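You operate a simulated robot arm through the tools that you are given. There is no shell and no other tool. Be economical: measure what you need, move in short steps, check, and stop when the job is done.

You are at the controls of a simulated two-armed robot. One attempt, no reset.

TASK
Clear the jam and send the carton through with 60 mm tape ends.
Fine: stop once, guides to 32, start once, then switch off; leave the feed key.

It is judged by the outcome, as a careful person would: the job done as asked, and still so three seconds after it is handed in. It fails if anything else is knocked over, pushed out of place, dropped, spilled or broken.

THE ROBOT
Two 7-joint arms with fingered hands on one trunk, on a base that drives. Base frame: it is fixed to the floor where the robot stands at the start and does not move with it; the origin is under the middle of the robot, x ahead of it, y to its left, z up. Units: mm, degrees, N and s.
The left shoulder is at the start at [30, 119, 1169], the right one opposite. With the tool pointing down near the work surface each hand reaches from about 380 to 780 mm from the robot's upright axis, wherever it stands, measured 20 degrees to its own side. Places, roughly: guide slider [600, 100, 1000]; sealer power key [500, -200, 1000]; sealer start key [500, 100, 1000]; sealer stop key [500, 0, 1000]; short carton [800, -400, 600]; tape feed key [500, -100, 1000]; tape knob [600, -100, 1000]. Payload 3.8 kg a hand.
The tool frame of a hand sits at the grasp point between the pads (the TCP): z along the fingers, y along the line on which they close. The tips reach 25 mm beyond it. The gripper opens to 88 mm. The gripper's body begins 29 mm behind the TCP. The gripper is a hand of 4 fingers: y runs from the thumb to the fingers, the wrist lies at [-13, -106, -174] in the tool frame, and closing takes about 1.5 s.
Orientation is that of the tool frame in the base frame, as a unit quaternion [w, x, y, z]. With the fingers straight down and the wrist toward the robot, the tool's x, y and z point along [0, 1, 0], [1, 0, 0] and [0, 0, -1] of the base frame.

THE INTERFACE
- The arms move only by the tool step_arm. It takes "left_motion", "right_motion" or both (then of equal length, played together; a hand with none holds still); each is a list that holds one entry, the list of rows, each a list of 6 numbers: the shift along the tool's x, y, z in mm, then the turn, a rotation vector about the tool's x, y, z in rad. In form: [[[dx, dy, dz, ax, ay, az], ...]]. A call has 1 to 12 rows; each row is the pose to reach, as a shift and turn from the pose commanded when the call began, along the tool's axes at that moment. "left_hand" and "right_hand" are, for a hand that has rows, the gripper command, from -1 (fully open) to 1 (shut), values between in proportion, set as the call begins (left out, the last holds). Each row takes 0.2 s and may step no farther than 50 mm and 8.6 degrees from the row before; otherwise, or with a gripper value out of range, the whole call is refused. A pose out of reach is approached as far as the arm can. The call stops where the force on the tool passes 40 N (or 10 N more than at its start, if that is more) or the arm is blocked; 0.2 s more then pass. Each finger travels about 153 mm/s and halts on what it meets, pressing with about 32 N; the grip force reading is that of the motor and also rises with nothing between the fingers. The clock runs only during rows and for 0.2 s after the last one: add rows that repeat a pose to give the fingers time. It gives the time, the measured TCP pose, the force on the tool (base axes), the opening and the grip force at its end, in the units of the frame above (readings bear some noise), with the torque about the TCP (base axes, N m) and any sound that the robot's microphone picked up, and new pictures: "show" is both (left out), scene, wrist or none (wrist: the cameras of the hands that moved).
- Cameras (640 x 400 px; columns grow to the right, rows downward): "scene" is now at [42.2, 0.5, 1723.2]; the picture's right is [0.03, -1.00, 0.00], its down [-0.75, -0.02, -0.67] and it looks along [0.66, 0.02, -0.75] (base axes); focal length 276 px, centre (320, 200). "left" rides on the left gripper at [-64, -83, -98] in its tool frame; the picture's right is [-0.62, -0.37, 0.69], its down [0.71, -0.63, 0.30] and it looks along [0.32, 0.68, 0.65] (tool axes); focal length 265 px, centre (320, 200). "right" rides on the right gripper at [64, -83, -98] in its tool frame; the picture's right is [-0.62, 0.37, -0.69], its down [-0.71, -0.63, 0.30] and it looks along [-0.32, 0.68, 0.65] (tool axes); focal length 265 px, centre (320, 200).
- slide_trunk(by): slides the trunk up (or, below 0, down) by that many mm; the arms and the scene camera ride with it, the base frame stays. It gives what a move gives, with no picture.
- drive_base(legs): drives the robot by 1 to 6 legs, each [ahead, left, turn to the left] in mm, mm and degrees, along the robot's own axes; the way and the turn of a leg run together, so that a leg with both is an arc; at most 1500 mm and 180 degrees a leg. The arms and the cameras ride along, it lands a little off, and it stops where it bumps. It gives what a move gives, and a new picture of the scene camera.
- set_grasp(shape, hand): the hand has 4 fingers and takes this shape, open, in about a second: jaw (thumb against the fingers, like two jaws); tri (thumb and two fingers); tip (a fingertip pinch); poke (one finger out to press); point (the index stretched); flat (the hand flat); cup (the hand cupped); fist (a fist). The gripper value then closes the fingers along that shape, each until it touches; the sizes above hold for jaw. It gives what a move gives, with no picture.
- aim_head(pan, tilt): turns the head with the scene camera to pan (to the left, within 120 degrees either way) and tilt (down, from -29 to 69), counted from straight ahead of the robot. It gives what a move gives, and a new picture of the scene camera.
- point_at(camera, pixels): there is no depth. For up to 12 entries [column, row, z] of the newest picture of that camera ("zoom" is the newest enlarged one), the place [x, y] in the base frame at which the ray of that pixel passes the height z, good to about 2 mm, but the place of the scene camera against the robot may be out by one fixed shift of up to 18 mm in any direction. The clock stands still meanwhile.
- enlarge(camera, box): a new picture of the part [left, top, right, bottom] of that camera's present view, enlarged. The clock stands still meanwhile.
- job_done(): hands the job in; it is judged then, once.

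Go step by step. Measure first, check grasps and placings, and put right what went wrong. The budget is 80 turns and 260 pictures, counting those below and the enlarged ones. Unless the task says otherwise, let go and move clear before handing in, and close with one line.

The tools are called after "Emit:" by a JSON object that holds its "op" and its "data". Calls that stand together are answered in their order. step_arm: Moves the arms, as the interface text tells. Its arguments: {"type":"object","properties":{"left_motion":{"type":"array"},"left_hand":{"type":"number"},"right_motion":{"type":"array"},"right_hand":{"type":"number"},"show":{"type":"string","enum":["both","scene","wrist","none"]}},"required":[]} The other tools are called the same way: slide_trunk (by) slides the trunk up or down; set_grasp (shape, hand) gives the hand a shape; drive_base (legs) drives the base; aim_head (pan, tilt) turns the head that bears the scene camera; point_at (camera, pixels) gives the place at which the rays of pixels pass given heights; enlarge (camera, box) takes an enlarged picture of a part of a camera's view; job_done () hands the job in.

At the start:

```text
time: 0.0
left_eef_pos: [520.8, 144.2, 1250.4]
left_orientation: [0.0, 0.707, 0.707, 0.0]
left_ft_force: [0.1, -0.1, 0.9]
left_moment: [0.03, 0.02, 0.01]
left_gripper_width: 87.6
left_finger_force: 0.1
left_shape: jaw
right_eef_pos: [492.3, -261.3, 1273.7]
right_orientation: [-0.001, 0.707, 0.707, 0.0]
right_ft_force: [-0.3, -0.4, -0.7]
right_moment: [-0.01, 0.03, -0.02]
right_gripper_width: 87.3
right_finger_force: 0.0
right_shape: jaw
trunk travel left (down, up): [-325.0, 265.0]
robot x, y, heading: [-1.2, 1.0, -0.1]
head pan, tilt: [1.7, 48.3]
```

scene: 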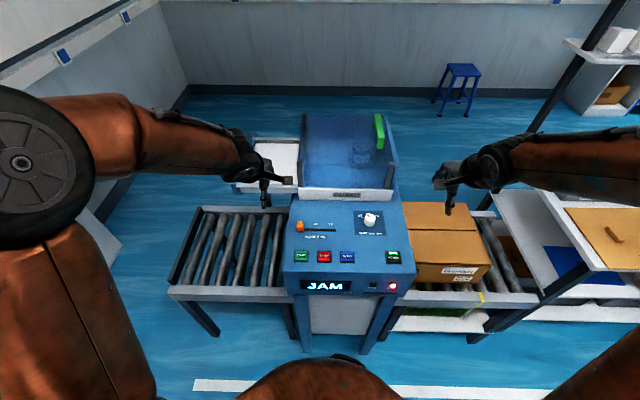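
right: 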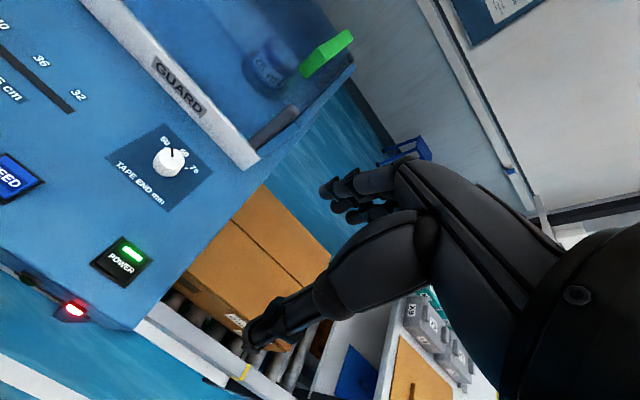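
left: 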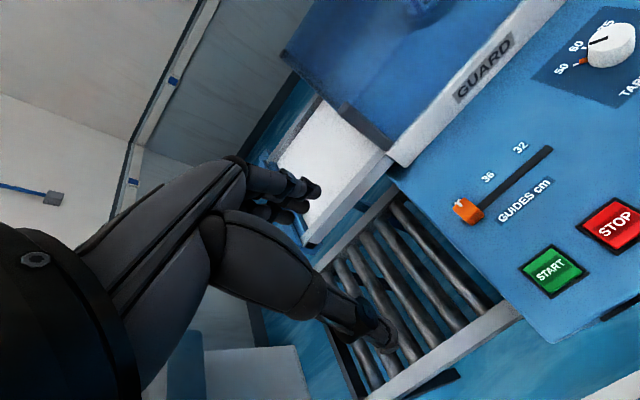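

The display reads JAM (325,286), with a red lamp at (393,287), the orange guide slider at (300,226) and the tape knob at (370,220). I'll enlarge the panel and the carton area before moving.

Emit:
{"op": "enlarge", "data": {"camera": "scene", "box": [280, 190, 420, 300]}}

Emit:
{"op": "enlarge", "data": {"camera": "scene", "box": [230, 100, 430, 210]}}

Emit:
{"op": "enlarge", "data": {"camera": "scene", "box": [380, 180, 640, 350]}}

Emit:
{"op": "enlarge", "data": {"camera": "left", "box": [400, 0, 640, 300]}}

Emit:
{"op": "enlarge", "data": {"camera": "right", "box": [0, 0, 360, 330]}}

```text
3.64 times, centred on (350, 245) of scene
```

zoom: 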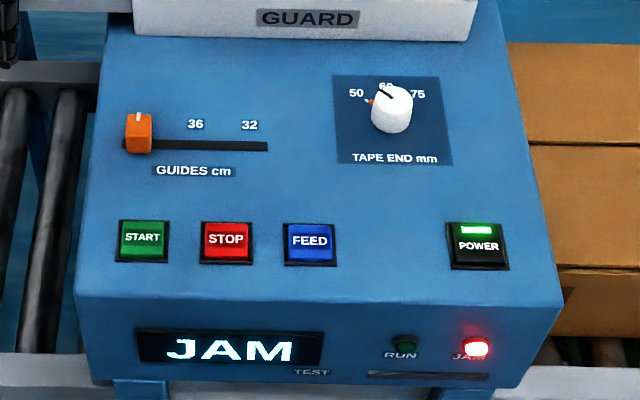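

```text
3.20 times, centred on (330, 155) of scene
```

zoom: 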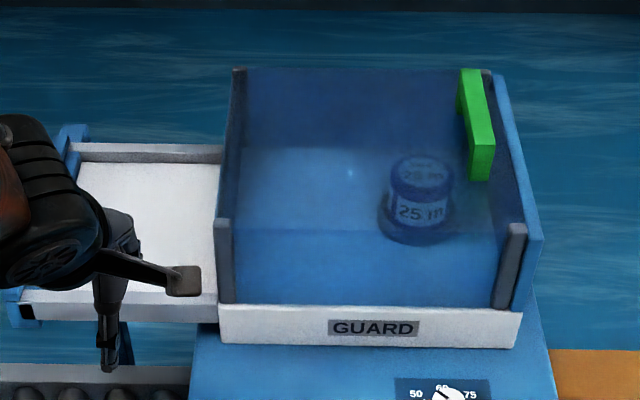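

```text
2.35 times, centred on (510, 265) of scene
```

zoom: 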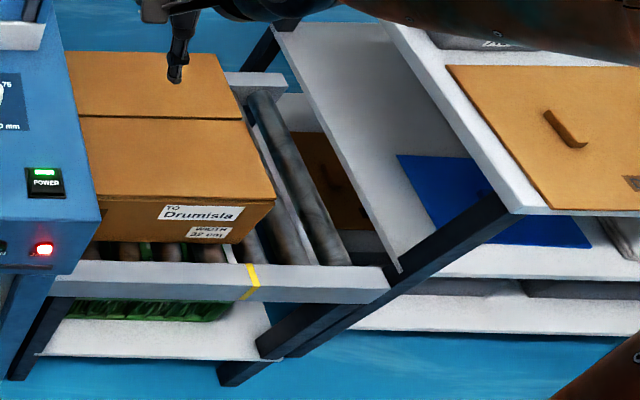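

```text
1.33 times, centred on (520, 150) of left
```

zoom: 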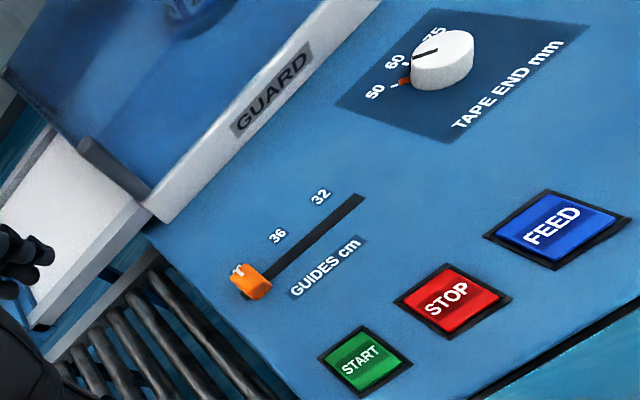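

```text
1.21 times, centred on (180, 165) of right
```

zoom: 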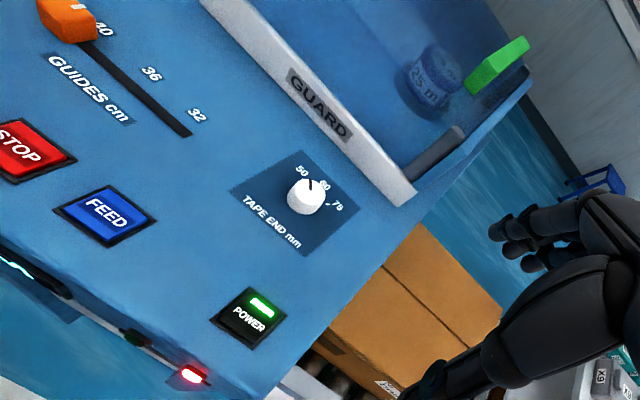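

The knob pointer seems to sit between 50 and 60, so I'll zoom in on it. I'll also measure the controls.

Emit:
{"op": "enlarge", "data": {"camera": "scene", "box": [350, 200, 390, 230]}}

Emit:
{"op": "enlarge", "data": {"camera": "right", "box": [120, 110, 220, 200]}}

Emit:
{"op": "point_at", "data": {"camera": "scene", "pixels": [[299, 225, 1000], [370, 219, 1000], [302, 256, 1000], [324, 256, 1000], [347, 256, 1000], [393, 256, 1000], [335, 226, 1000], [370, 219, 950], [302, 256, 950], [393, 256, 950]]}}

Emit:
{"op": "point_at", "data": {"camera": "right", "pixels": [[168, 163, 1000], [168, 163, 950], [123, 261, 1000], [123, 261, 950], [75, 110, 1000], [75, 110, 950]]}}

Emit:
{"op": "point_at", "data": {"camera": "left", "pixels": [[551, 271, 1000], [551, 271, 950], [618, 225, 1000], [618, 225, 950], [468, 209, 1000], [468, 209, 950], [550, 149, 1000], [550, 149, 950], [610, 45, 1000], [610, 45, 950]]}}

```text
13.33 times, centred on (370, 215) of scene
```

zoom: 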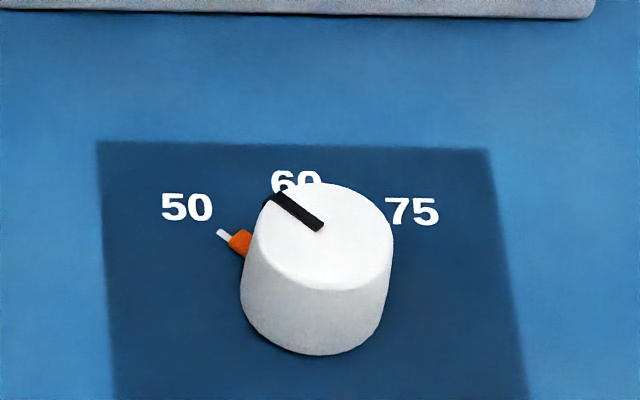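

```text
4.44 times, centred on (170, 155) of right
```

zoom: 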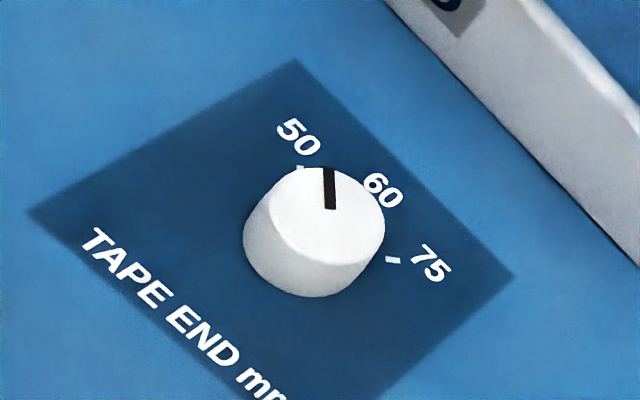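

```text
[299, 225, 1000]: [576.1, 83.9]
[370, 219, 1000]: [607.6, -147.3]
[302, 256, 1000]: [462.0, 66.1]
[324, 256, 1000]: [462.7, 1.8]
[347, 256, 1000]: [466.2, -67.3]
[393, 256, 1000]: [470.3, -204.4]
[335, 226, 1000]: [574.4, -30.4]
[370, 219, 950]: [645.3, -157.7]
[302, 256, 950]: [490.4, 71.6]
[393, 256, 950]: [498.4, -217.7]
```

```text
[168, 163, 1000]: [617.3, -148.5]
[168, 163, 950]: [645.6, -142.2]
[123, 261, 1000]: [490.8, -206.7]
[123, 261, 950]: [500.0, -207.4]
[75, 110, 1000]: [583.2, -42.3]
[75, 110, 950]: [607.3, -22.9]
```

```text
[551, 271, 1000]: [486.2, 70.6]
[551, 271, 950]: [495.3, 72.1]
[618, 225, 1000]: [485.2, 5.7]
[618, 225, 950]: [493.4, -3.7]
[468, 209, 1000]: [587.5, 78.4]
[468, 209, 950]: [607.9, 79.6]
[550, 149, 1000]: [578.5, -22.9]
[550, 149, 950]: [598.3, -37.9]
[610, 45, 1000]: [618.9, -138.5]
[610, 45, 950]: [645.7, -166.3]
```

The knob's orange index is on the 50 tick, so it has to turn clockwise to 60. The panel top is at about z 960 and the knob top at about 985. I'll put the left hand in poke and look at where its tip is.

Emit:
{"op": "set_grasp", "data": {"hand": "left", "shape": "poke"}}

Emit:
{"op": "step_arm", "data": {"left_motion": [[[-30, -5, 30, 0, 0, 0], [-60, -10, 60, 0, 0, 0], [-90, -15, 90, 0, 0, 0], [-115, -20, 130, 0, 0, 0], [-130, -25, 160, 0, 0, 0], [-144, -28, 190, 0, 0, 0], [-144, -28, 190, 0, 0, 0]]], "show": "both"}}

```text
time: 0.9
left_eef_pos: [519.3, 143.1, 1249.5]
left_orientation: [0.0, 0.707, 0.707, 0.0]
left_ft_force: [0.5, -1.0, 0.2]
left_moment: [0.0, 0.04, 0.04]
left_gripper_width: 0.0
left_finger_force: 0.1
left_shape: poke
right_eef_pos: [493.1, -260.5, 1274.5]
right_orientation: [-0.001, 0.707, 0.707, -0.001]
right_ft_force: [-0.5, 0.7, -1.0]
right_moment: [0.02, -0.01, 0.0]
right_gripper_width: 87.8
right_finger_force: 0.0
right_shape: jaw
trunk travel left (down, up): [-325.0, 265.0]
robot x, y, heading: [0.6, 1.2, 0.1]
head pan, tilt: [1.7, 48.3]
```

```text
time: 2.5
left_eef_pos: [491.0, -0.5, 1058.0]
left_orientation: [0.0, 0.707, 0.707, 0.0]
left_ft_force: [-0.5, -0.3, 1.2]
left_moment: [-0.01, -0.01, 0.01]
left_gripper_width: 0.2
left_finger_force: 0.1
left_shape: poke
right_eef_pos: [491.9, -261.8, 1274.0]
right_orientation: [0.0, 0.707, 0.707, 0.0]
right_ft_force: [-0.1, -1.2, 0.2]
right_moment: [0.04, 0.0, 0.02]
right_gripper_width: 87.7
right_finger_force: 0.0
right_shape: jaw
trunk travel left (down, up): [-325.0, 265.0]
robot x, y, heading: [-0.1, -4.3, 0.1]
head pan, tilt: [1.7, 48.3]
```

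scene: 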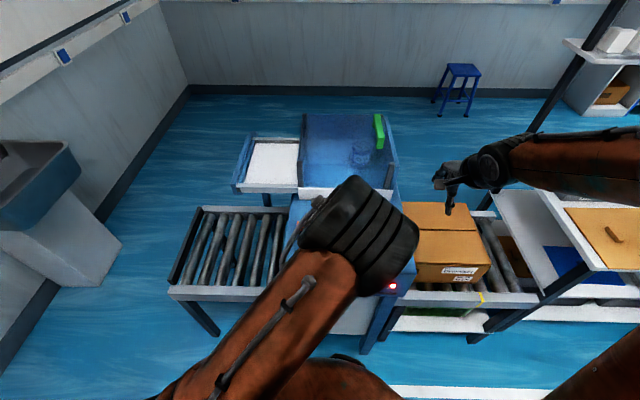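
left: 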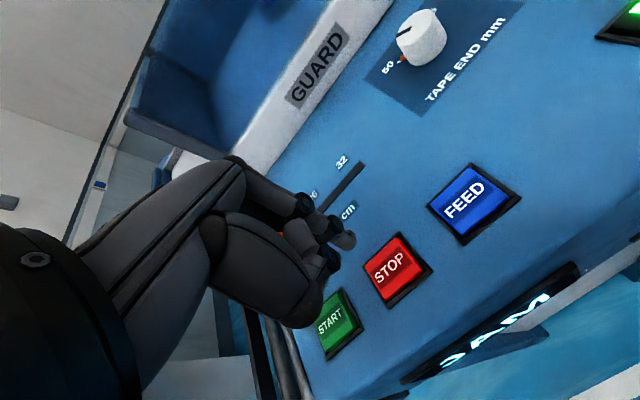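

The fingertip at (345,240) is close to the tool axis, about 25–30 mm past the TCP. I'll locate the keys from this picture.

Emit:
{"op": "point_at", "data": {"camera": "left", "pixels": [[395, 268, 980], [395, 268, 950], [335, 325, 980], [335, 325, 950], [471, 204, 980], [471, 204, 950], [364, 164, 960], [420, 42, 985], [420, 42, 970]]}}

Emit:
{"op": "enlarge", "data": {"camera": "left", "box": [240, 160, 480, 310]}}

```text
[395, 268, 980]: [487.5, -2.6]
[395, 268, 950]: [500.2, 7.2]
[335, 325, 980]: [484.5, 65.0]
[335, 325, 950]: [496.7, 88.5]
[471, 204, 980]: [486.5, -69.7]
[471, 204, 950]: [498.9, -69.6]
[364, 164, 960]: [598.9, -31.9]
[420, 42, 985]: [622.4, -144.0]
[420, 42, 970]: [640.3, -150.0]
```

```text
2.67 times, centred on (360, 235) of left
```

zoom: 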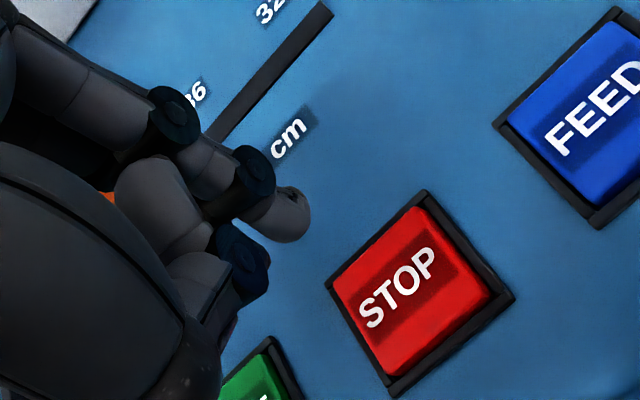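

The STOP key top is at about [491, 0, 971], START at [488, 71] and FEED at [491, -70]. I'll lower the poke finger to just above STOP and check the alignment.

Emit:
{"op": "step_arm", "data": {"left_motion": [[[0, -3, 20, 0, 0, 0], [0, -5, 38, 0, 0, 0], [0, -5, 46, 0, 0, 0], [0, -5, 46, 0, 0, 0]]], "show": "wrist"}}

Emit:
{"op": "enlarge", "data": {"camera": "left", "box": [260, 170, 460, 320]}}

```text
time: 3.5
left_eef_pos: [486.3, -2.5, 1013.8]
left_orientation: [0.0, 0.708, 0.707, 0.0]
left_ft_force: [-0.1, 0.5, -0.6]
left_moment: [-0.02, 0.02, 0.01]
left_gripper_width: 0.0
left_finger_force: 0.0
left_shape: poke
right_eef_pos: [491.7, -262.2, 1273.4]
right_orientation: [0.0, 0.707, 0.707, 0.0]
right_ft_force: [-0.2, 0.4, 1.0]
right_moment: [0.0, -0.02, -0.02]
right_gripper_width: 87.7
right_finger_force: 0.0
right_shape: jaw
trunk travel left (down, up): [-325.0, 265.0]
robot x, y, heading: [1.4, 0.5, -0.3]
head pan, tilt: [1.7, 48.3]
```

left: 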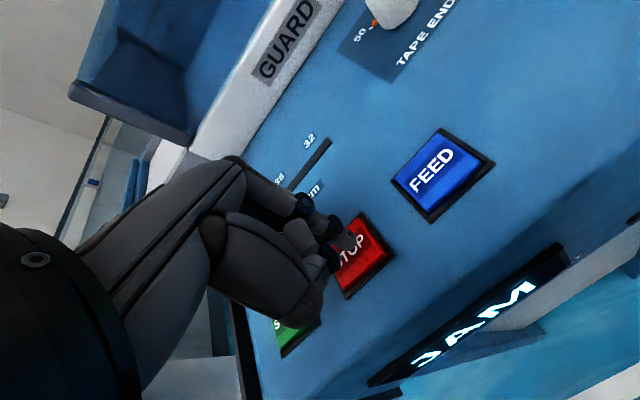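

```text
2.67 times, centred on (360, 245) of left
```

zoom: 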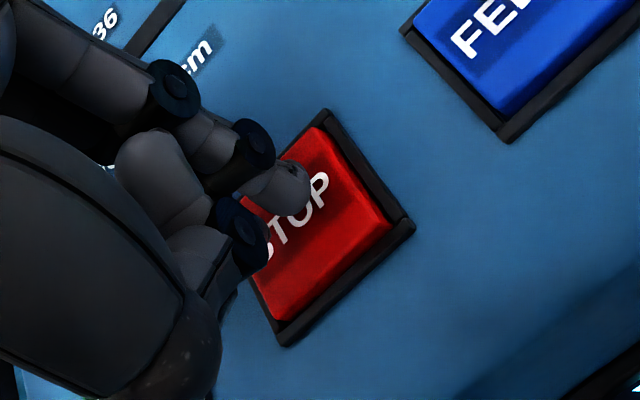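

The tip is above STOP and roughly centred. I'll nudge it about 3 mm and press down slowly.

Emit:
{"op": "step_arm", "data": {"left_motion": [[[3, -3, 4, 0, 0, 0], [3, -3, 8, 0, 0, 0], [3, -3, 11, 0, 0, 0], [3, -3, 14, 0, 0, 0], [3, -3, 16, 0, 0, 0]]], "show": "wrist"}}

```text
time: 4.7
left_eef_pos: [483.0, 2.3, 998.0]
left_orientation: [0.003, 0.707, 0.708, 0.0]
left_ft_force: [0.8, 0.3, 8.1]
left_moment: [0.11, 0.02, -0.05]
left_gripper_width: 0.0
left_finger_force: 0.0
left_shape: poke
right_eef_pos: [492.0, -261.8, 1273.6]
right_orientation: [0.001, 0.707, 0.707, 0.001]
right_ft_force: [-0.3, -0.1, -0.4]
right_moment: [0.0, -0.01, 0.03]
right_gripper_width: 87.6
right_finger_force: 0.0
right_shape: jaw
trunk travel left (down, up): [-325.0, 265.0]
robot x, y, heading: [0.2, 2.7, -0.1]
head pan, tilt: [1.7, 48.3]
heard: click
```

left: 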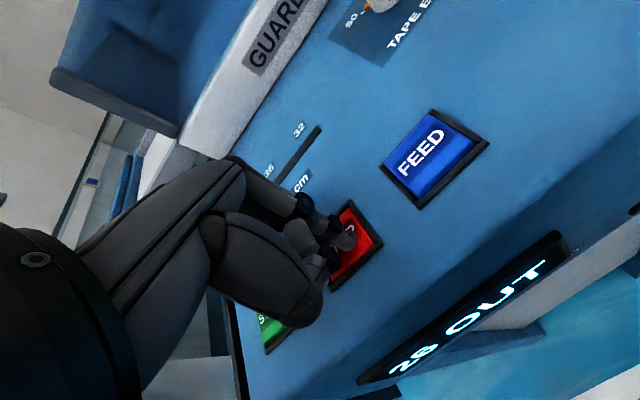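

There was a click and the display changed to something like "28 OUT". I'll lift off and move the arm aside to read it.

Emit:
{"op": "step_arm", "data": {"left_motion": [[[0, 0, -20, 0, 0, 0], [0, 0, -50, 0, 0, 0], [40, 0, -80, 0, 0, 0], [80, -10, -110, 0, 0, 0], [120, -20, -140, 0, 0, 0], [170, -30, -150, 0, 0, 0]]], "show": "scene"}}

Emit:
{"op": "enlarge", "data": {"camera": "scene", "box": [280, 190, 420, 300]}}

Emit:
{"op": "enlarge", "data": {"camera": "scene", "box": [390, 190, 560, 320]}}

```text
refused: row 4 steps farther than a row can; nothing moved
```

```text
3.64 times, centred on (350, 245) of scene
```

zoom: 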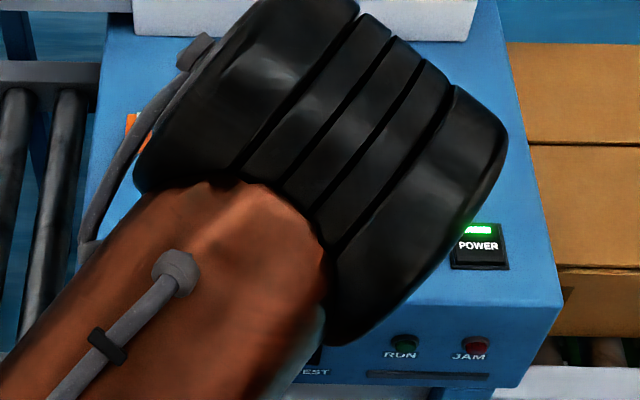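

```text
3.08 times, centred on (475, 255) of scene
```

zoom: 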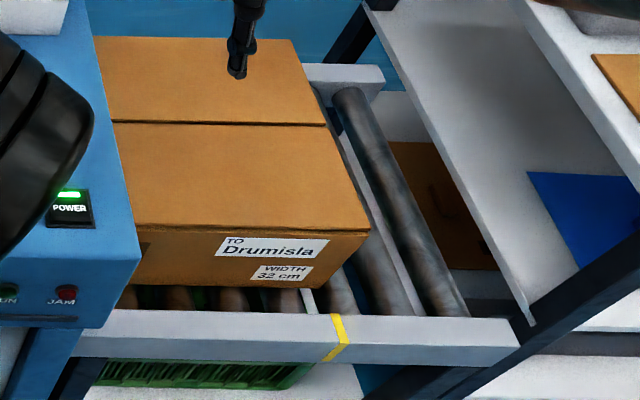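

The jam lamp is now out. I'll lift off using smaller steps.

Emit:
{"op": "step_arm", "data": {"left_motion": [[[0, 0, -20, 0, 0, 0], [0, 0, -50, 0, 0, 0], [30, 0, -80, 0, 0, 0], [65, -10, -105, 0, 0, 0], [100, -20, -130, 0, 0, 0], [140, -30, -150, 0, 0, 0], [170, -30, -150, 0, 0, 0]]], "show": "scene"}}

Emit:
{"op": "enlarge", "data": {"camera": "scene", "box": [280, 190, 420, 300]}}

Emit:
{"op": "enlarge", "data": {"camera": "scene", "box": [390, 190, 560, 320]}}

```text
time: 6.3
left_eef_pos: [454.9, 174.7, 1149.4]
left_orientation: [0.0, 0.707, 0.707, -0.001]
left_ft_force: [0.2, -0.1, 1.1]
left_moment: [-0.01, 0.03, 0.01]
left_gripper_width: 0.0
left_finger_force: 0.1
left_shape: poke
right_eef_pos: [492.8, -260.8, 1273.6]
right_orientation: [0.0, 0.707, 0.707, 0.001]
right_ft_force: [-0.2, 0.2, 0.1]
right_moment: [0.01, -0.02, -0.01]
right_gripper_width: 87.5
right_finger_force: 0.1
right_shape: jaw
trunk travel left (down, up): [-325.0, 265.0]
robot x, y, heading: [0.8, 1.0, 0.2]
head pan, tilt: [1.7, 48.3]
```

scene: 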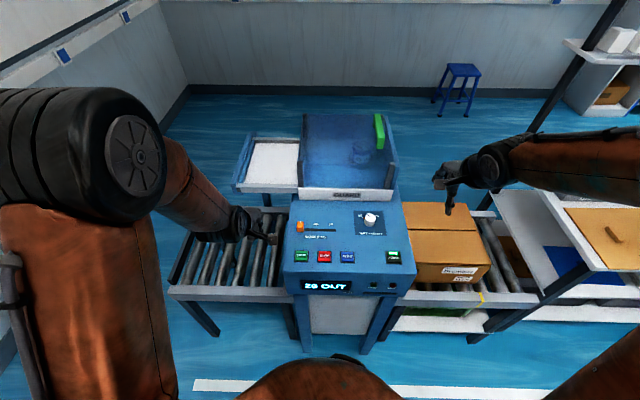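

```text
3.64 times, centred on (350, 245) of scene
```

zoom: 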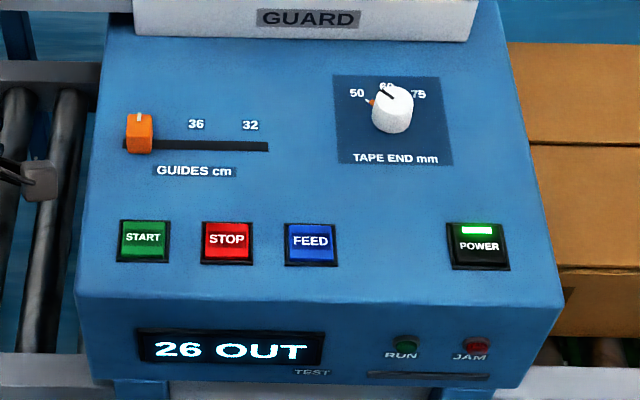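

```text
3.08 times, centred on (475, 255) of scene
```

zoom: 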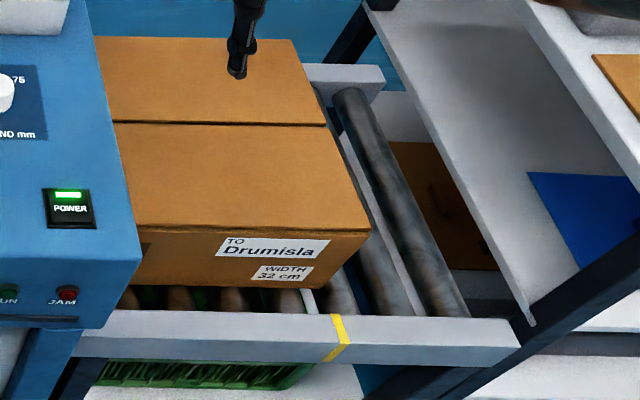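

The jam is cleared: its lamp is out and the display reads "26 OUT". Next is the guide slider, so I'll switch the left hand to jaw and measure the labels and handle.

Emit:
{"op": "set_grasp", "data": {"hand": "left", "shape": "jaw"}}

Emit:
{"op": "enlarge", "data": {"camera": "scene", "box": [290, 205, 350, 245]}}

Emit:
{"op": "enlarge", "data": {"camera": "left", "box": [300, 0, 640, 212]}}

```text
time: 7.2
left_eef_pos: [454.5, 173.4, 1149.6]
left_orientation: [0.001, 0.707, 0.708, -0.001]
left_ft_force: [-0.3, -0.1, 0.2]
left_moment: [0.02, 0.0, 0.01]
left_gripper_width: 87.8
left_finger_force: 0.0
left_shape: jaw
right_eef_pos: [491.9, -261.1, 1274.9]
right_orientation: [-0.001, 0.707, 0.707, 0.0]
right_ft_force: [-0.3, 0.8, 0.0]
right_moment: [0.03, -0.02, 0.01]
right_gripper_width: 87.5
right_finger_force: 0.1
right_shape: jaw
trunk travel left (down, up): [-325.0, 265.0]
robot x, y, heading: [0.1, -3.4, 0.2]
head pan, tilt: [1.7, 48.3]
```

```text
10.00 times, centred on (320, 225) of scene
```

zoom: 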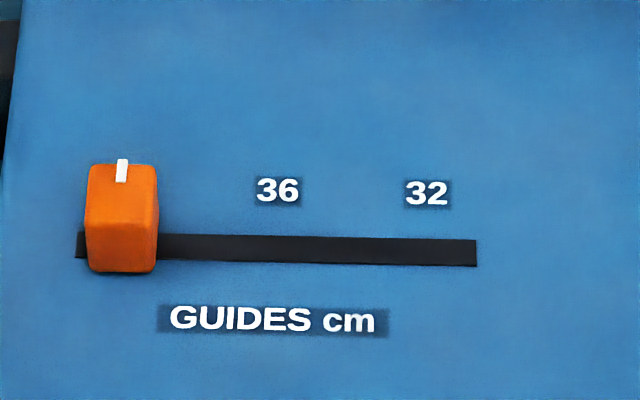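

```text
1.88 times, centred on (470, 106) of left
```

zoom: 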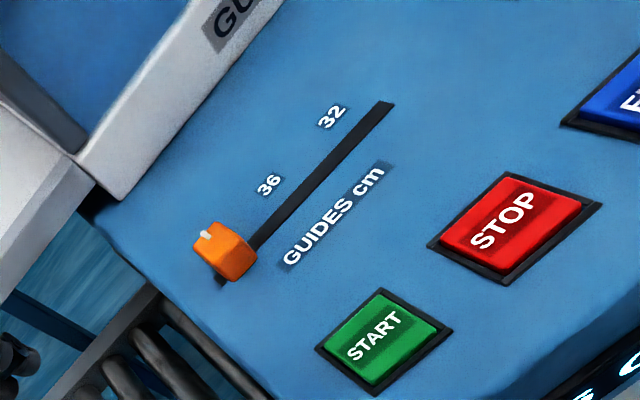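

Emit:
{"op": "point_at", "data": {"camera": "left", "pixels": [[415, 124.5, 985], [415, 124.5, 970], [418, 150, 962], [506, 55, 962], [476, 62, 962], [443, 98, 962], [506, 112, 972]]}}

Emit:
{"op": "point_at", "data": {"camera": "scene", "pixels": [[302.2, 223, 985], [302.2, 230.5, 962], [332.7, 224.3, 962], [318, 224, 962], [337.7, 230, 962], [297.6, 229.5, 962], [370, 214, 985], [370, 214, 990]]}}

```text
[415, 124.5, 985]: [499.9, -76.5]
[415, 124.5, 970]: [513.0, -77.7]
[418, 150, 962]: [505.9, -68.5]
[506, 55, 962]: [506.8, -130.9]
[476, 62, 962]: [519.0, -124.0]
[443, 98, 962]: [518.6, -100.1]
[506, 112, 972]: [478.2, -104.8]
```

```text
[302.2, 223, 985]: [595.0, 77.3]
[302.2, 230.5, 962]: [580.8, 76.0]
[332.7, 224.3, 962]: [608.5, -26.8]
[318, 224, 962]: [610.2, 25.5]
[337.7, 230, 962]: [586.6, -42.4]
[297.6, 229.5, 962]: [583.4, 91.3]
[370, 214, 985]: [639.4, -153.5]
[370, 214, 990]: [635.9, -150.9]
```

The handle is at about [593, 81] with its top near z 985, and the 32 mark is at y ≈ -22. I'll bring the open left jaw over the handle.

Emit:
{"op": "step_arm", "data": {"left_motion": [[[-20, 35, 15, 0, 0, 0], [-45, 70, 30, 0, 0, 0], [-70, 105, 45, 0, 0, 0], [-92, 138, 60, 0, 0, 0], [-92, 138, 80, 0, 0, 0], [-92, 138, 80, 0, 0, 0]]], "left_hand": -0.3, "show": "wrist"}}

Emit:
{"op": "enlarge", "data": {"camera": "left", "box": [240, 150, 480, 300]}}

```text
time: 8.6
left_eef_pos: [593.5, 80.1, 1068.0]
left_orientation: [0.0, 0.707, 0.707, 0.0]
left_ft_force: [-0.7, -0.2, 0.9]
left_moment: [0.01, -0.02, 0.01]
left_gripper_width: 57.2
left_finger_force: 0.0
left_shape: jaw
right_eef_pos: [493.0, -261.8, 1274.0]
right_orientation: [0.001, 0.707, 0.707, 0.0]
right_ft_force: [-0.2, 0.3, -0.1]
right_moment: [0.02, -0.02, 0.0]
right_gripper_width: 87.7
right_finger_force: 0.0
right_shape: jaw
trunk travel left (down, up): [-325.0, 265.0]
robot x, y, heading: [-0.9, -3.9, -0.3]
head pan, tilt: [1.7, 48.3]
```

left: 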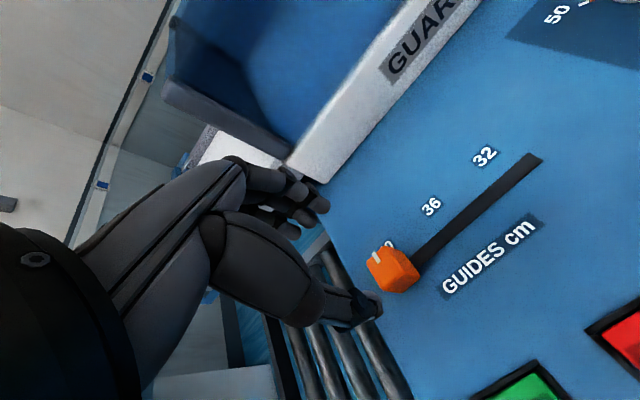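

```text
2.67 times, centred on (360, 225) of left
```

zoom: 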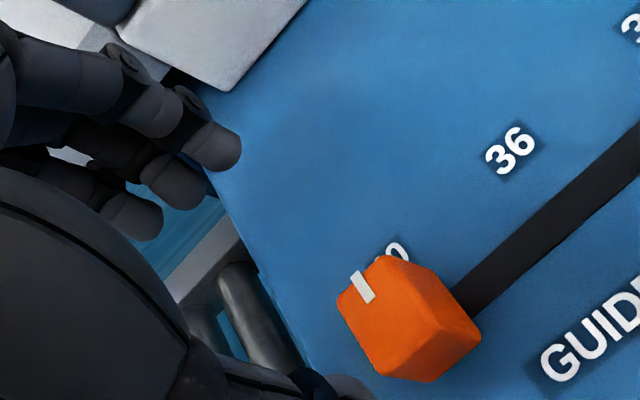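

Emit:
{"op": "point_at", "data": {"camera": "left", "pixels": [[390, 263, 985], [390, 263, 975], [410, 286, 965], [398, 292, 965], [388, 247, 962], [431, 207, 962], [484, 156, 962], [534, 160, 962], [330, 178, 962], [330, 178, 1000]]}}

Emit:
{"op": "point_at", "data": {"camera": "scene", "pixels": [[345, 201, 962], [345, 201, 1000]]}}

```text
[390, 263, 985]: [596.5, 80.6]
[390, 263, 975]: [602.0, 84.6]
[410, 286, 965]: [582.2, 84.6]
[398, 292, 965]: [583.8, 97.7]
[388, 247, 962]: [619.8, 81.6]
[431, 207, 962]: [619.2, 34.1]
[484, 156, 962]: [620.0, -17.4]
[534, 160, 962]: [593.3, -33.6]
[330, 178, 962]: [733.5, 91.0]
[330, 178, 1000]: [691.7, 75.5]
```

```text
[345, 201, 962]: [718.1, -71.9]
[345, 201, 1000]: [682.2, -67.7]
```

The handle is at [593, 82], the labels 40/36/32 are at y ≈ 83/34/-17, and the guard is far off at x 690. I'll descend around the handle.

Emit:
{"op": "step_arm", "data": {"left_motion": [[[2, 0, 30, 0, 0, 0], [2, 0, 55, 0, 0, 0], [2, 0, 66, 0, 0, 0], [2, 0, 72, 0, 0, 0], [2, 0, 72, 0, 0, 0]]], "show": "wrist"}}

Emit:
{"op": "enlarge", "data": {"camera": "left", "box": [240, 150, 480, 300]}}

```text
time: 9.8
left_eef_pos: [592.5, 82.5, 995.0]
left_orientation: [0.001, 0.707, 0.707, 0.001]
left_ft_force: [0.4, -0.6, 4.6]
left_moment: [0.03, -0.14, 0.02]
left_gripper_width: 57.3
left_finger_force: 0.0
left_shape: jaw
right_eef_pos: [491.6, -261.8, 1273.6]
right_orientation: [0.0, 0.707, 0.707, 0.0]
right_ft_force: [0.3, 0.6, 0.2]
right_moment: [0.0, 0.02, -0.01]
right_gripper_width: 87.7
right_finger_force: 0.1
right_shape: jaw
trunk travel left (down, up): [-325.0, 265.0]
robot x, y, heading: [1.9, -1.2, 0.2]
head pan, tilt: [1.7, 48.3]
```

left: 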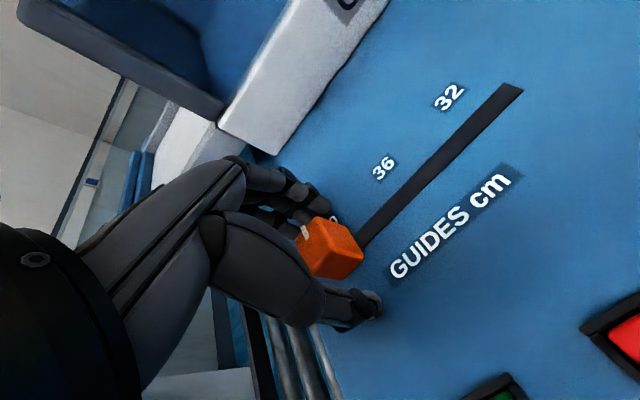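

```text
2.67 times, centred on (360, 225) of left
```

zoom: 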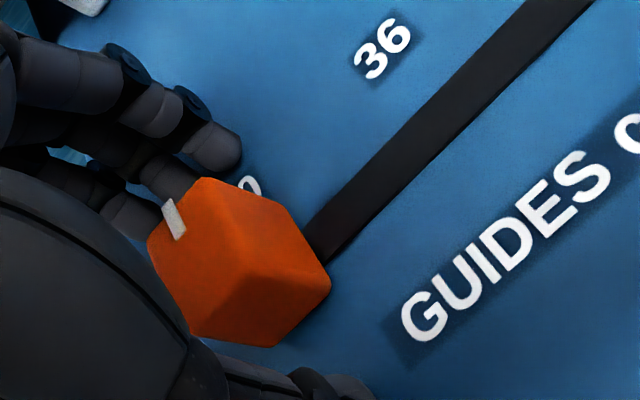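

There's a light touch (4.6 N), so the tips have reached the panel. I'll raise 4 mm and close on the handle.

Emit:
{"op": "step_arm", "data": {"left_motion": [[[0, 0, -4, 0, 0, 0], [0, 0, -4, 0, 0, 0], [0, 0, -4, 0, 0, 0], [0, 0, -4, 0, 0, 0], [0, 0, -4, 0, 0, 0], [0, 0, -4, 0, 0, 0]]], "left_hand": 0.7, "show": "wrist"}}

```text
time: 11.2
left_eef_pos: [590.1, 83.1, 996.7]
left_orientation: [-0.001, 0.707, 0.707, -0.001]
left_ft_force: [-9.6, 0.1, -15.3]
left_moment: [-0.05, 0.2, -0.04]
left_gripper_width: 22.8
left_finger_force: 31.9
left_shape: jaw
right_eef_pos: [493.0, -261.6, 1273.5]
right_orientation: [0.0, 0.707, 0.707, -0.001]
right_ft_force: [0.4, -0.9, 0.3]
right_moment: [-0.01, 0.02, -0.02]
right_gripper_width: 87.4
right_finger_force: 0.1
right_shape: jaw
trunk travel left (down, up): [-325.0, 265.0]
robot x, y, heading: [-0.8, -0.1, 0.2]
head pan, tilt: [1.7, 48.3]
```

left: 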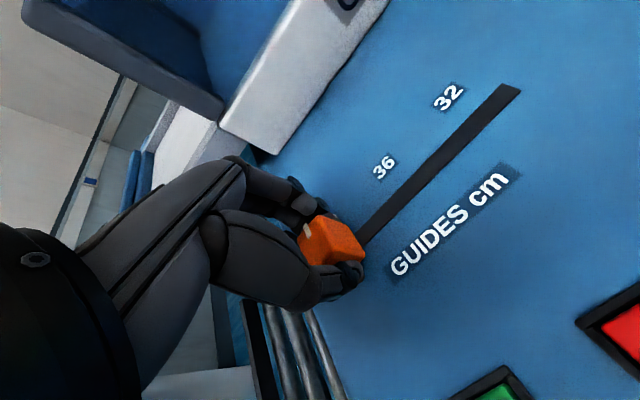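

I have the handle, 22.8 mm across, with small side forces. I'll relax the offset and slide it towards 32 in steps.

Emit:
{"op": "step_arm", "data": {"left_motion": [[[0, -2, 2, 0, 0, 0], [-15, -2, 2, 0, 0, 0], [-30, -2, 2, 0, 0, 0], [-45, -2, 2, 0, 0, 0], [-60, -2, 2, 0, 0, 0], [-75, -2, 2, 0, 0, 0], [-88, -2, 2, 0, 0, 0]]], "show": "wrist"}}

Emit:
{"op": "enlarge", "data": {"camera": "left", "box": [240, 150, 480, 300]}}

```text
time: 12.8
left_eef_pos: [590.6, -6.2, 996.8]
left_orientation: [0.0, 0.708, 0.706, 0.0]
left_ft_force: [-7.2, -0.5, -6.1]
left_moment: [-0.04, 0.14, 0.02]
left_gripper_width: 22.5
left_finger_force: 32.0
left_shape: jaw
right_eef_pos: [492.1, -262.4, 1273.8]
right_orientation: [0.0, 0.706, 0.708, 0.001]
right_ft_force: [0.4, -0.1, -0.6]
right_moment: [-0.02, 0.01, -0.03]
right_gripper_width: 87.6
right_finger_force: 0.0
right_shape: jaw
trunk travel left (down, up): [-325.0, 265.0]
robot x, y, heading: [-1.7, 0.2, 0.0]
head pan, tilt: [1.7, 48.3]
```

left: 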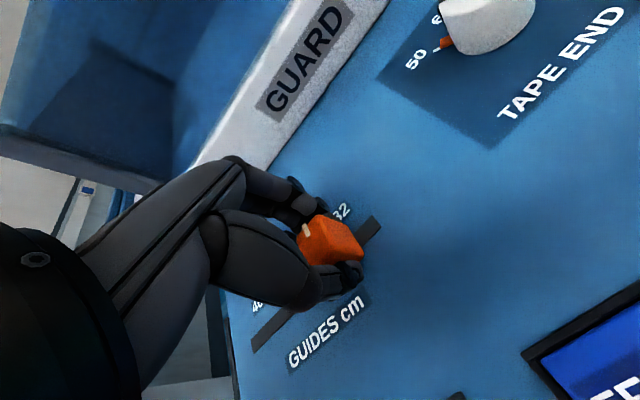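

```text
2.67 times, centred on (360, 225) of left
```

zoom: 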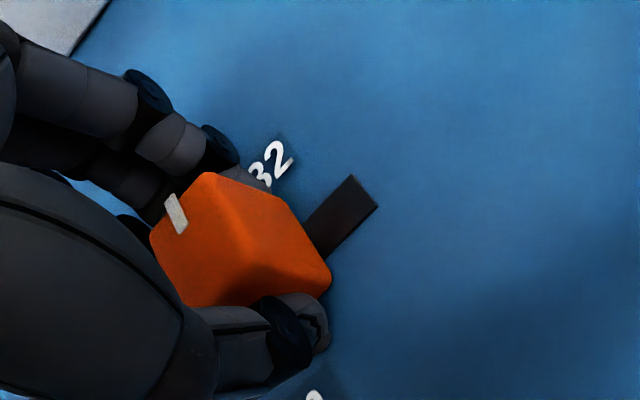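

It's sliding freely, and the "32" is still about 11 mm ahead of where "40" was at the start. I'll advance 11 mm.

Emit:
{"op": "step_arm", "data": {"left_motion": [[[-4, 0, 0, 0, 0, 0], [-8, 0, 0, 0, 0, 0], [-11, 0, 0, 0, 0, 0], [-11, 0, 0, 0, 0, 0]]], "show": "wrist"}}

Emit:
{"op": "enlarge", "data": {"camera": "left", "box": [240, 150, 480, 300]}}

```text
time: 13.8
left_eef_pos: [590.8, -16.7, 996.1]
left_orientation: [0.0, 0.707, 0.707, 0.0]
left_ft_force: [-4.0, 0.3, -6.3]
left_moment: [-0.01, 0.02, 0.04]
left_gripper_width: 22.5
left_finger_force: 31.7
left_shape: jaw
right_eef_pos: [493.3, -261.8, 1274.4]
right_orientation: [0.0, 0.707, 0.707, 0.0]
right_ft_force: [-0.1, 0.8, 0.6]
right_moment: [0.02, -0.02, 0.02]
right_gripper_width: 87.7
right_finger_force: 0.0
right_shape: jaw
trunk travel left (down, up): [-325.0, 265.0]
robot x, y, heading: [-0.7, -1.3, 0.0]
head pan, tilt: [1.7, 48.3]
```

left: 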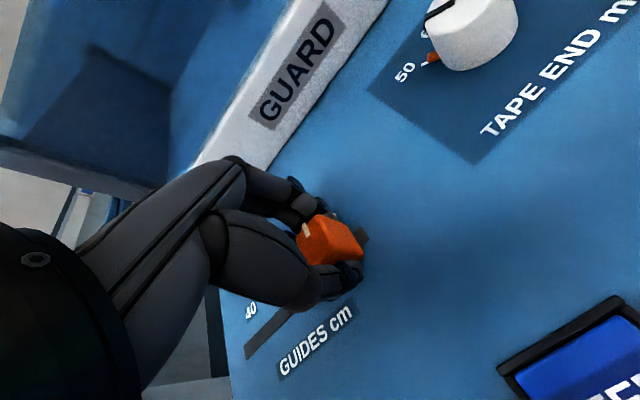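

```text
2.67 times, centred on (360, 225) of left
```

zoom: 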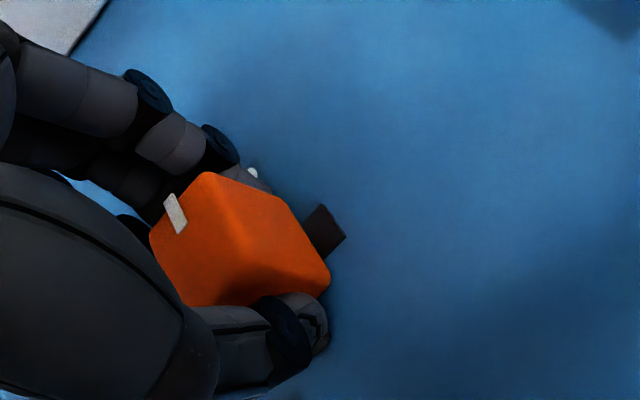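

Now I'll release, lift and inspect the slider from the scene camera.

Emit:
{"op": "step_arm", "data": {"left_motion": [[[0, 0, 0, 0, 0, 0], [0, 0, 0, 0, 0, 0], [0, 0, 0, 0, 0, 0]]], "left_hand": -0.3, "show": "none"}}

Emit:
{"op": "step_arm", "data": {"left_motion": [[[0, 0, -30, 0, 0, 0], [0, 0, -70, 0, 0, 0], [30, -15, -100, 0, 0, 0], [65, -35, -120, 0, 0, 0], [100, -65, -130, 0, 0, 0], [140, -95, -135, 0, 0, 0], [175, -125, -140, 0, 0, 0]]], "show": "both"}}

Emit:
{"op": "enlarge", "data": {"camera": "scene", "box": [290, 205, 350, 245]}}

```text
time: 14.6
left_eef_pos: [591.6, -16.7, 997.1]
left_orientation: [0.001, 0.707, 0.707, 0.001]
left_ft_force: [-0.3, -0.1, 0.7]
left_moment: [-0.01, -0.01, -0.01]
left_gripper_width: 56.9
left_finger_force: 0.1
left_shape: jaw
right_eef_pos: [491.9, -260.7, 1273.8]
right_orientation: [0.0, 0.707, 0.707, 0.001]
right_ft_force: [-0.3, 0.1, 0.8]
right_moment: [0.02, 0.02, 0.03]
right_gripper_width: 87.7
right_finger_force: 0.0
right_shape: jaw
trunk travel left (down, up): [-325.0, 265.0]
robot x, y, heading: [0.2, 1.9, 0.0]
head pan, tilt: [1.7, 48.3]
```

```text
refused: row 6 steps farther than a row can; nothing moved
```

```text
10.00 times, centred on (320, 225) of scene
```

zoom: 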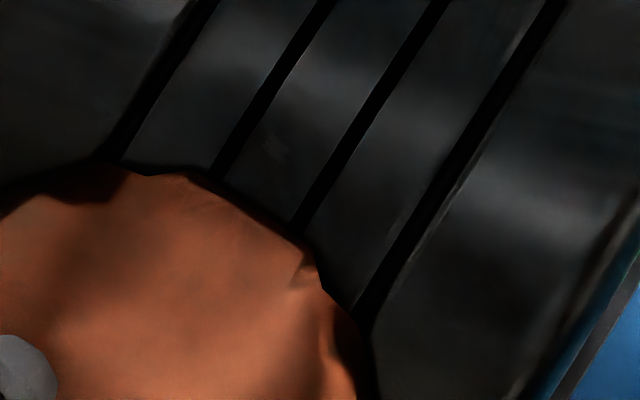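

The gripper has released, but the lift was refused for too long a step. I'll retry with shorter ones.

Emit:
{"op": "step_arm", "data": {"left_motion": [[[0, 0, -30, 0, 0, 0], [0, 0, -70, 0, 0, 0], [30, -10, -100, 0, 0, 0], [60, -30, -120, 0, 0, 0], [90, -55, -130, 0, 0, 0], [120, -80, -135, 0, 0, 0], [150, -105, -140, 0, 0, 0], [180, -130, -140, 0, 0, 0]]], "show": "both"}}

Emit:
{"op": "enlarge", "data": {"camera": "scene", "box": [290, 205, 350, 245]}}

```text
time: 16.4
left_eef_pos: [460.0, 164.4, 1139.3]
left_orientation: [0.0, 0.708, 0.706, -0.001]
left_ft_force: [-0.1, 0.0, -0.7]
left_moment: [0.02, 0.01, -0.01]
left_gripper_width: 57.0
left_finger_force: 0.0
left_shape: jaw
right_eef_pos: [492.3, -260.5, 1274.8]
right_orientation: [0.0, 0.707, 0.707, -0.001]
right_ft_force: [0.7, -0.1, 1.0]
right_moment: [0.02, -0.01, -0.01]
right_gripper_width: 87.9
right_finger_force: 0.1
right_shape: jaw
trunk travel left (down, up): [-325.0, 265.0]
robot x, y, heading: [-3.7, 1.7, 0.1]
head pan, tilt: [1.7, 48.3]
```

scene: 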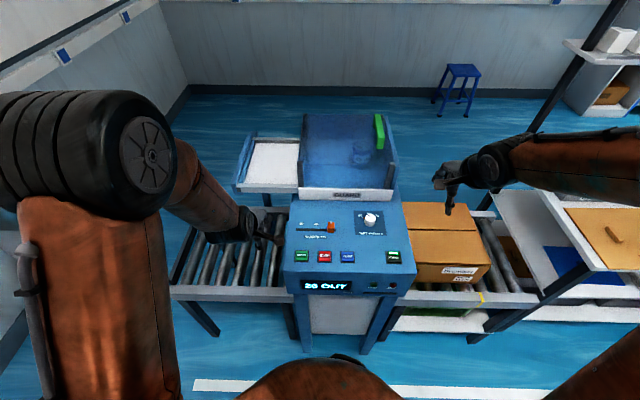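
left: 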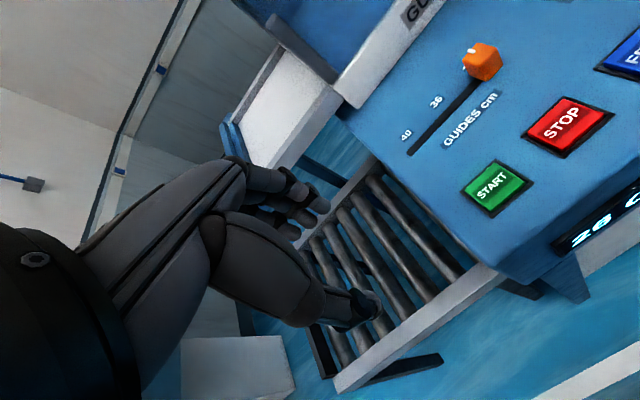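

```text
10.00 times, centred on (320, 225) of scene
```

zoom: 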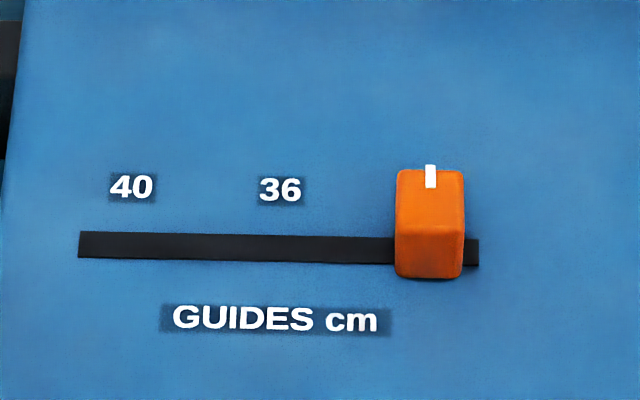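

The slider's white mark is on the 32 position, at col 431 of the zoom. Next I'll bring the right hand above the tape knob.

Emit:
{"op": "step_arm", "data": {"right_motion": [[[20, 25, 30, 0, 0, 0], [40, 48, 60, 0, 0, 0], [60, 70, 90, 0, 0, -0.1], [80, 92, 120, 0, 0, -0.2], [100, 115, 148, 0, 0, -0.3], [113, 130, 178, 0, 0, -0.35], [113, 130, 178, 0, 0, -0.35]]], "right_hand": 0, "show": "both"}}

Emit:
{"op": "enlarge", "data": {"camera": "right", "box": [160, 130, 400, 280]}}

```text
time: 18.0
left_eef_pos: [460.1, 163.6, 1139.3]
left_orientation: [0.0, 0.707, 0.707, -0.001]
left_ft_force: [-0.1, 0.4, -0.5]
left_moment: [-0.02, -0.02, -0.03]
left_gripper_width: 57.1
left_finger_force: 0.0
left_shape: jaw
right_eef_pos: [622.9, -148.5, 1097.5]
right_orientation: [0.0, 0.573, 0.819, 0.0]
right_ft_force: [-0.3, 0.4, 0.4]
right_moment: [0.0, 0.03, 0.01]
right_gripper_width: 44.5
right_finger_force: 0.0
right_shape: jaw
trunk travel left (down, up): [-325.0, 265.0]
robot x, y, heading: [0.4, -0.9, -0.1]
head pan, tilt: [1.7, 48.3]
```

scene: 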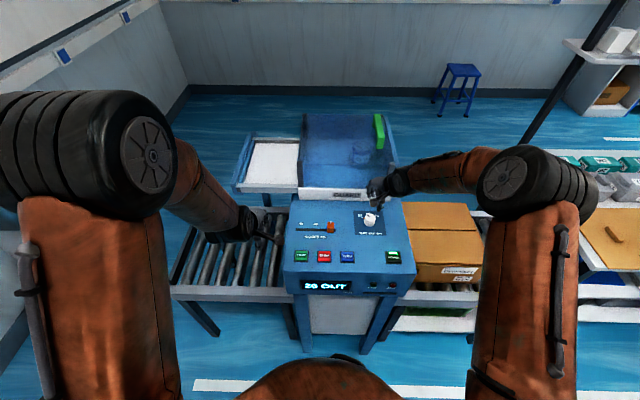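
right: 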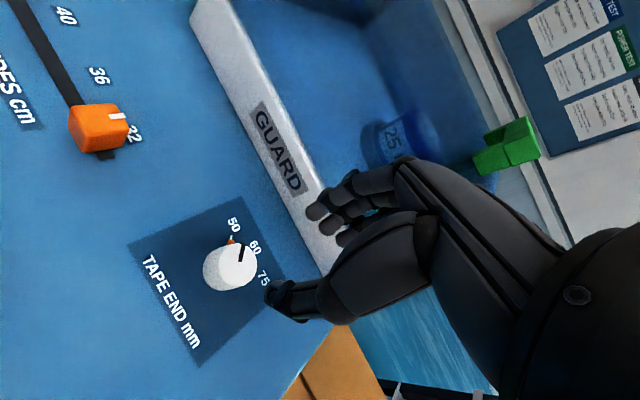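

```text
2.67 times, centred on (280, 205) of right
```

zoom: 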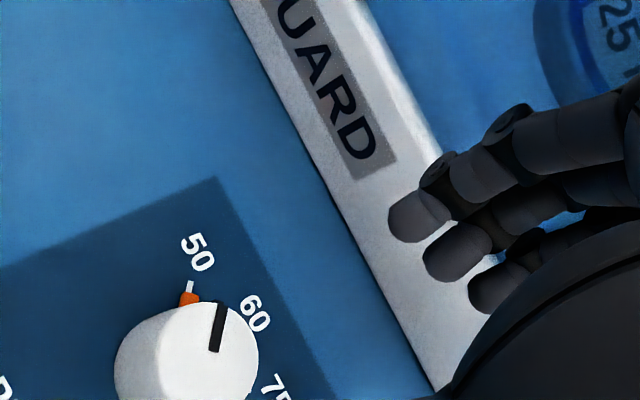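

A notice board on the wall is in view, so I'll read it quickly and measure the knob at the same time.

Emit:
{"op": "enlarge", "data": {"camera": "right", "box": [500, 0, 640, 140]}}

Emit:
{"op": "point_at", "data": {"camera": "right", "pixels": [[238, 261, 990], [238, 261, 980], [220, 271, 962], [232, 237, 962], [235, 225, 962], [255, 247, 962], [263, 278, 962], [324, 268, 962]]}}

Emit:
{"op": "enlarge", "data": {"camera": "right", "box": [180, 190, 300, 310]}}

Emit:
{"op": "enlarge", "data": {"camera": "scene", "box": [350, 200, 390, 230]}}

```text
2.86 times, centred on (570, 70) of right
```

zoom: 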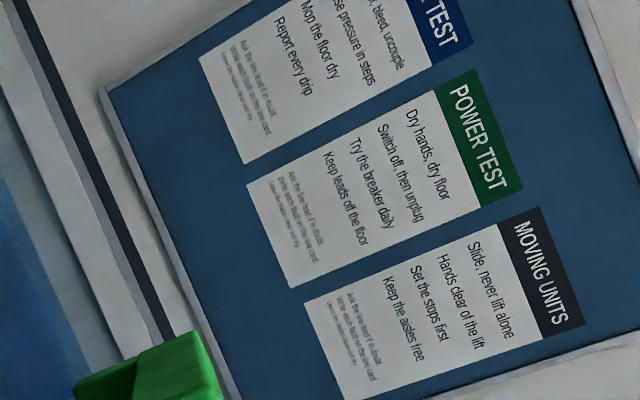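

```text
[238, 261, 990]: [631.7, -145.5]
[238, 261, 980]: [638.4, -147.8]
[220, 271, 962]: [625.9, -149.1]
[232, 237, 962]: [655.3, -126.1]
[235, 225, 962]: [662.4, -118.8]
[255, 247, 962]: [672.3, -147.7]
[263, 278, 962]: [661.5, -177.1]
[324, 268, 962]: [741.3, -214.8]
```

```text
3.33 times, centred on (240, 250) of right
```

zoom: 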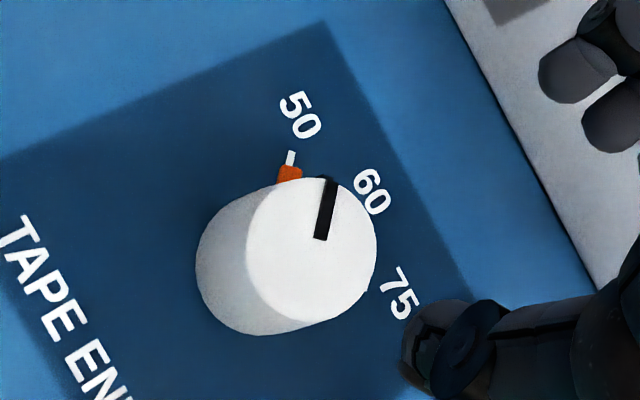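

```text
13.33 times, centred on (370, 215) of scene
```

zoom: 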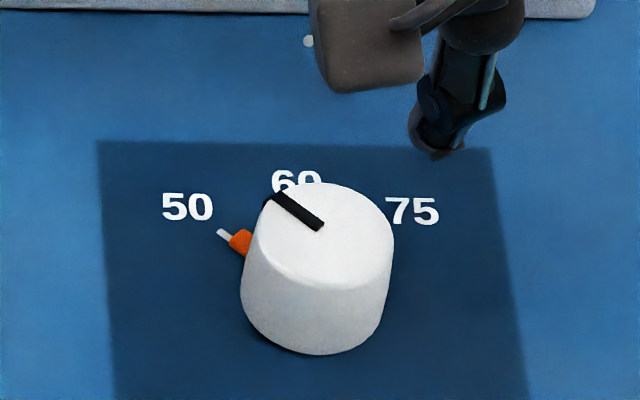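

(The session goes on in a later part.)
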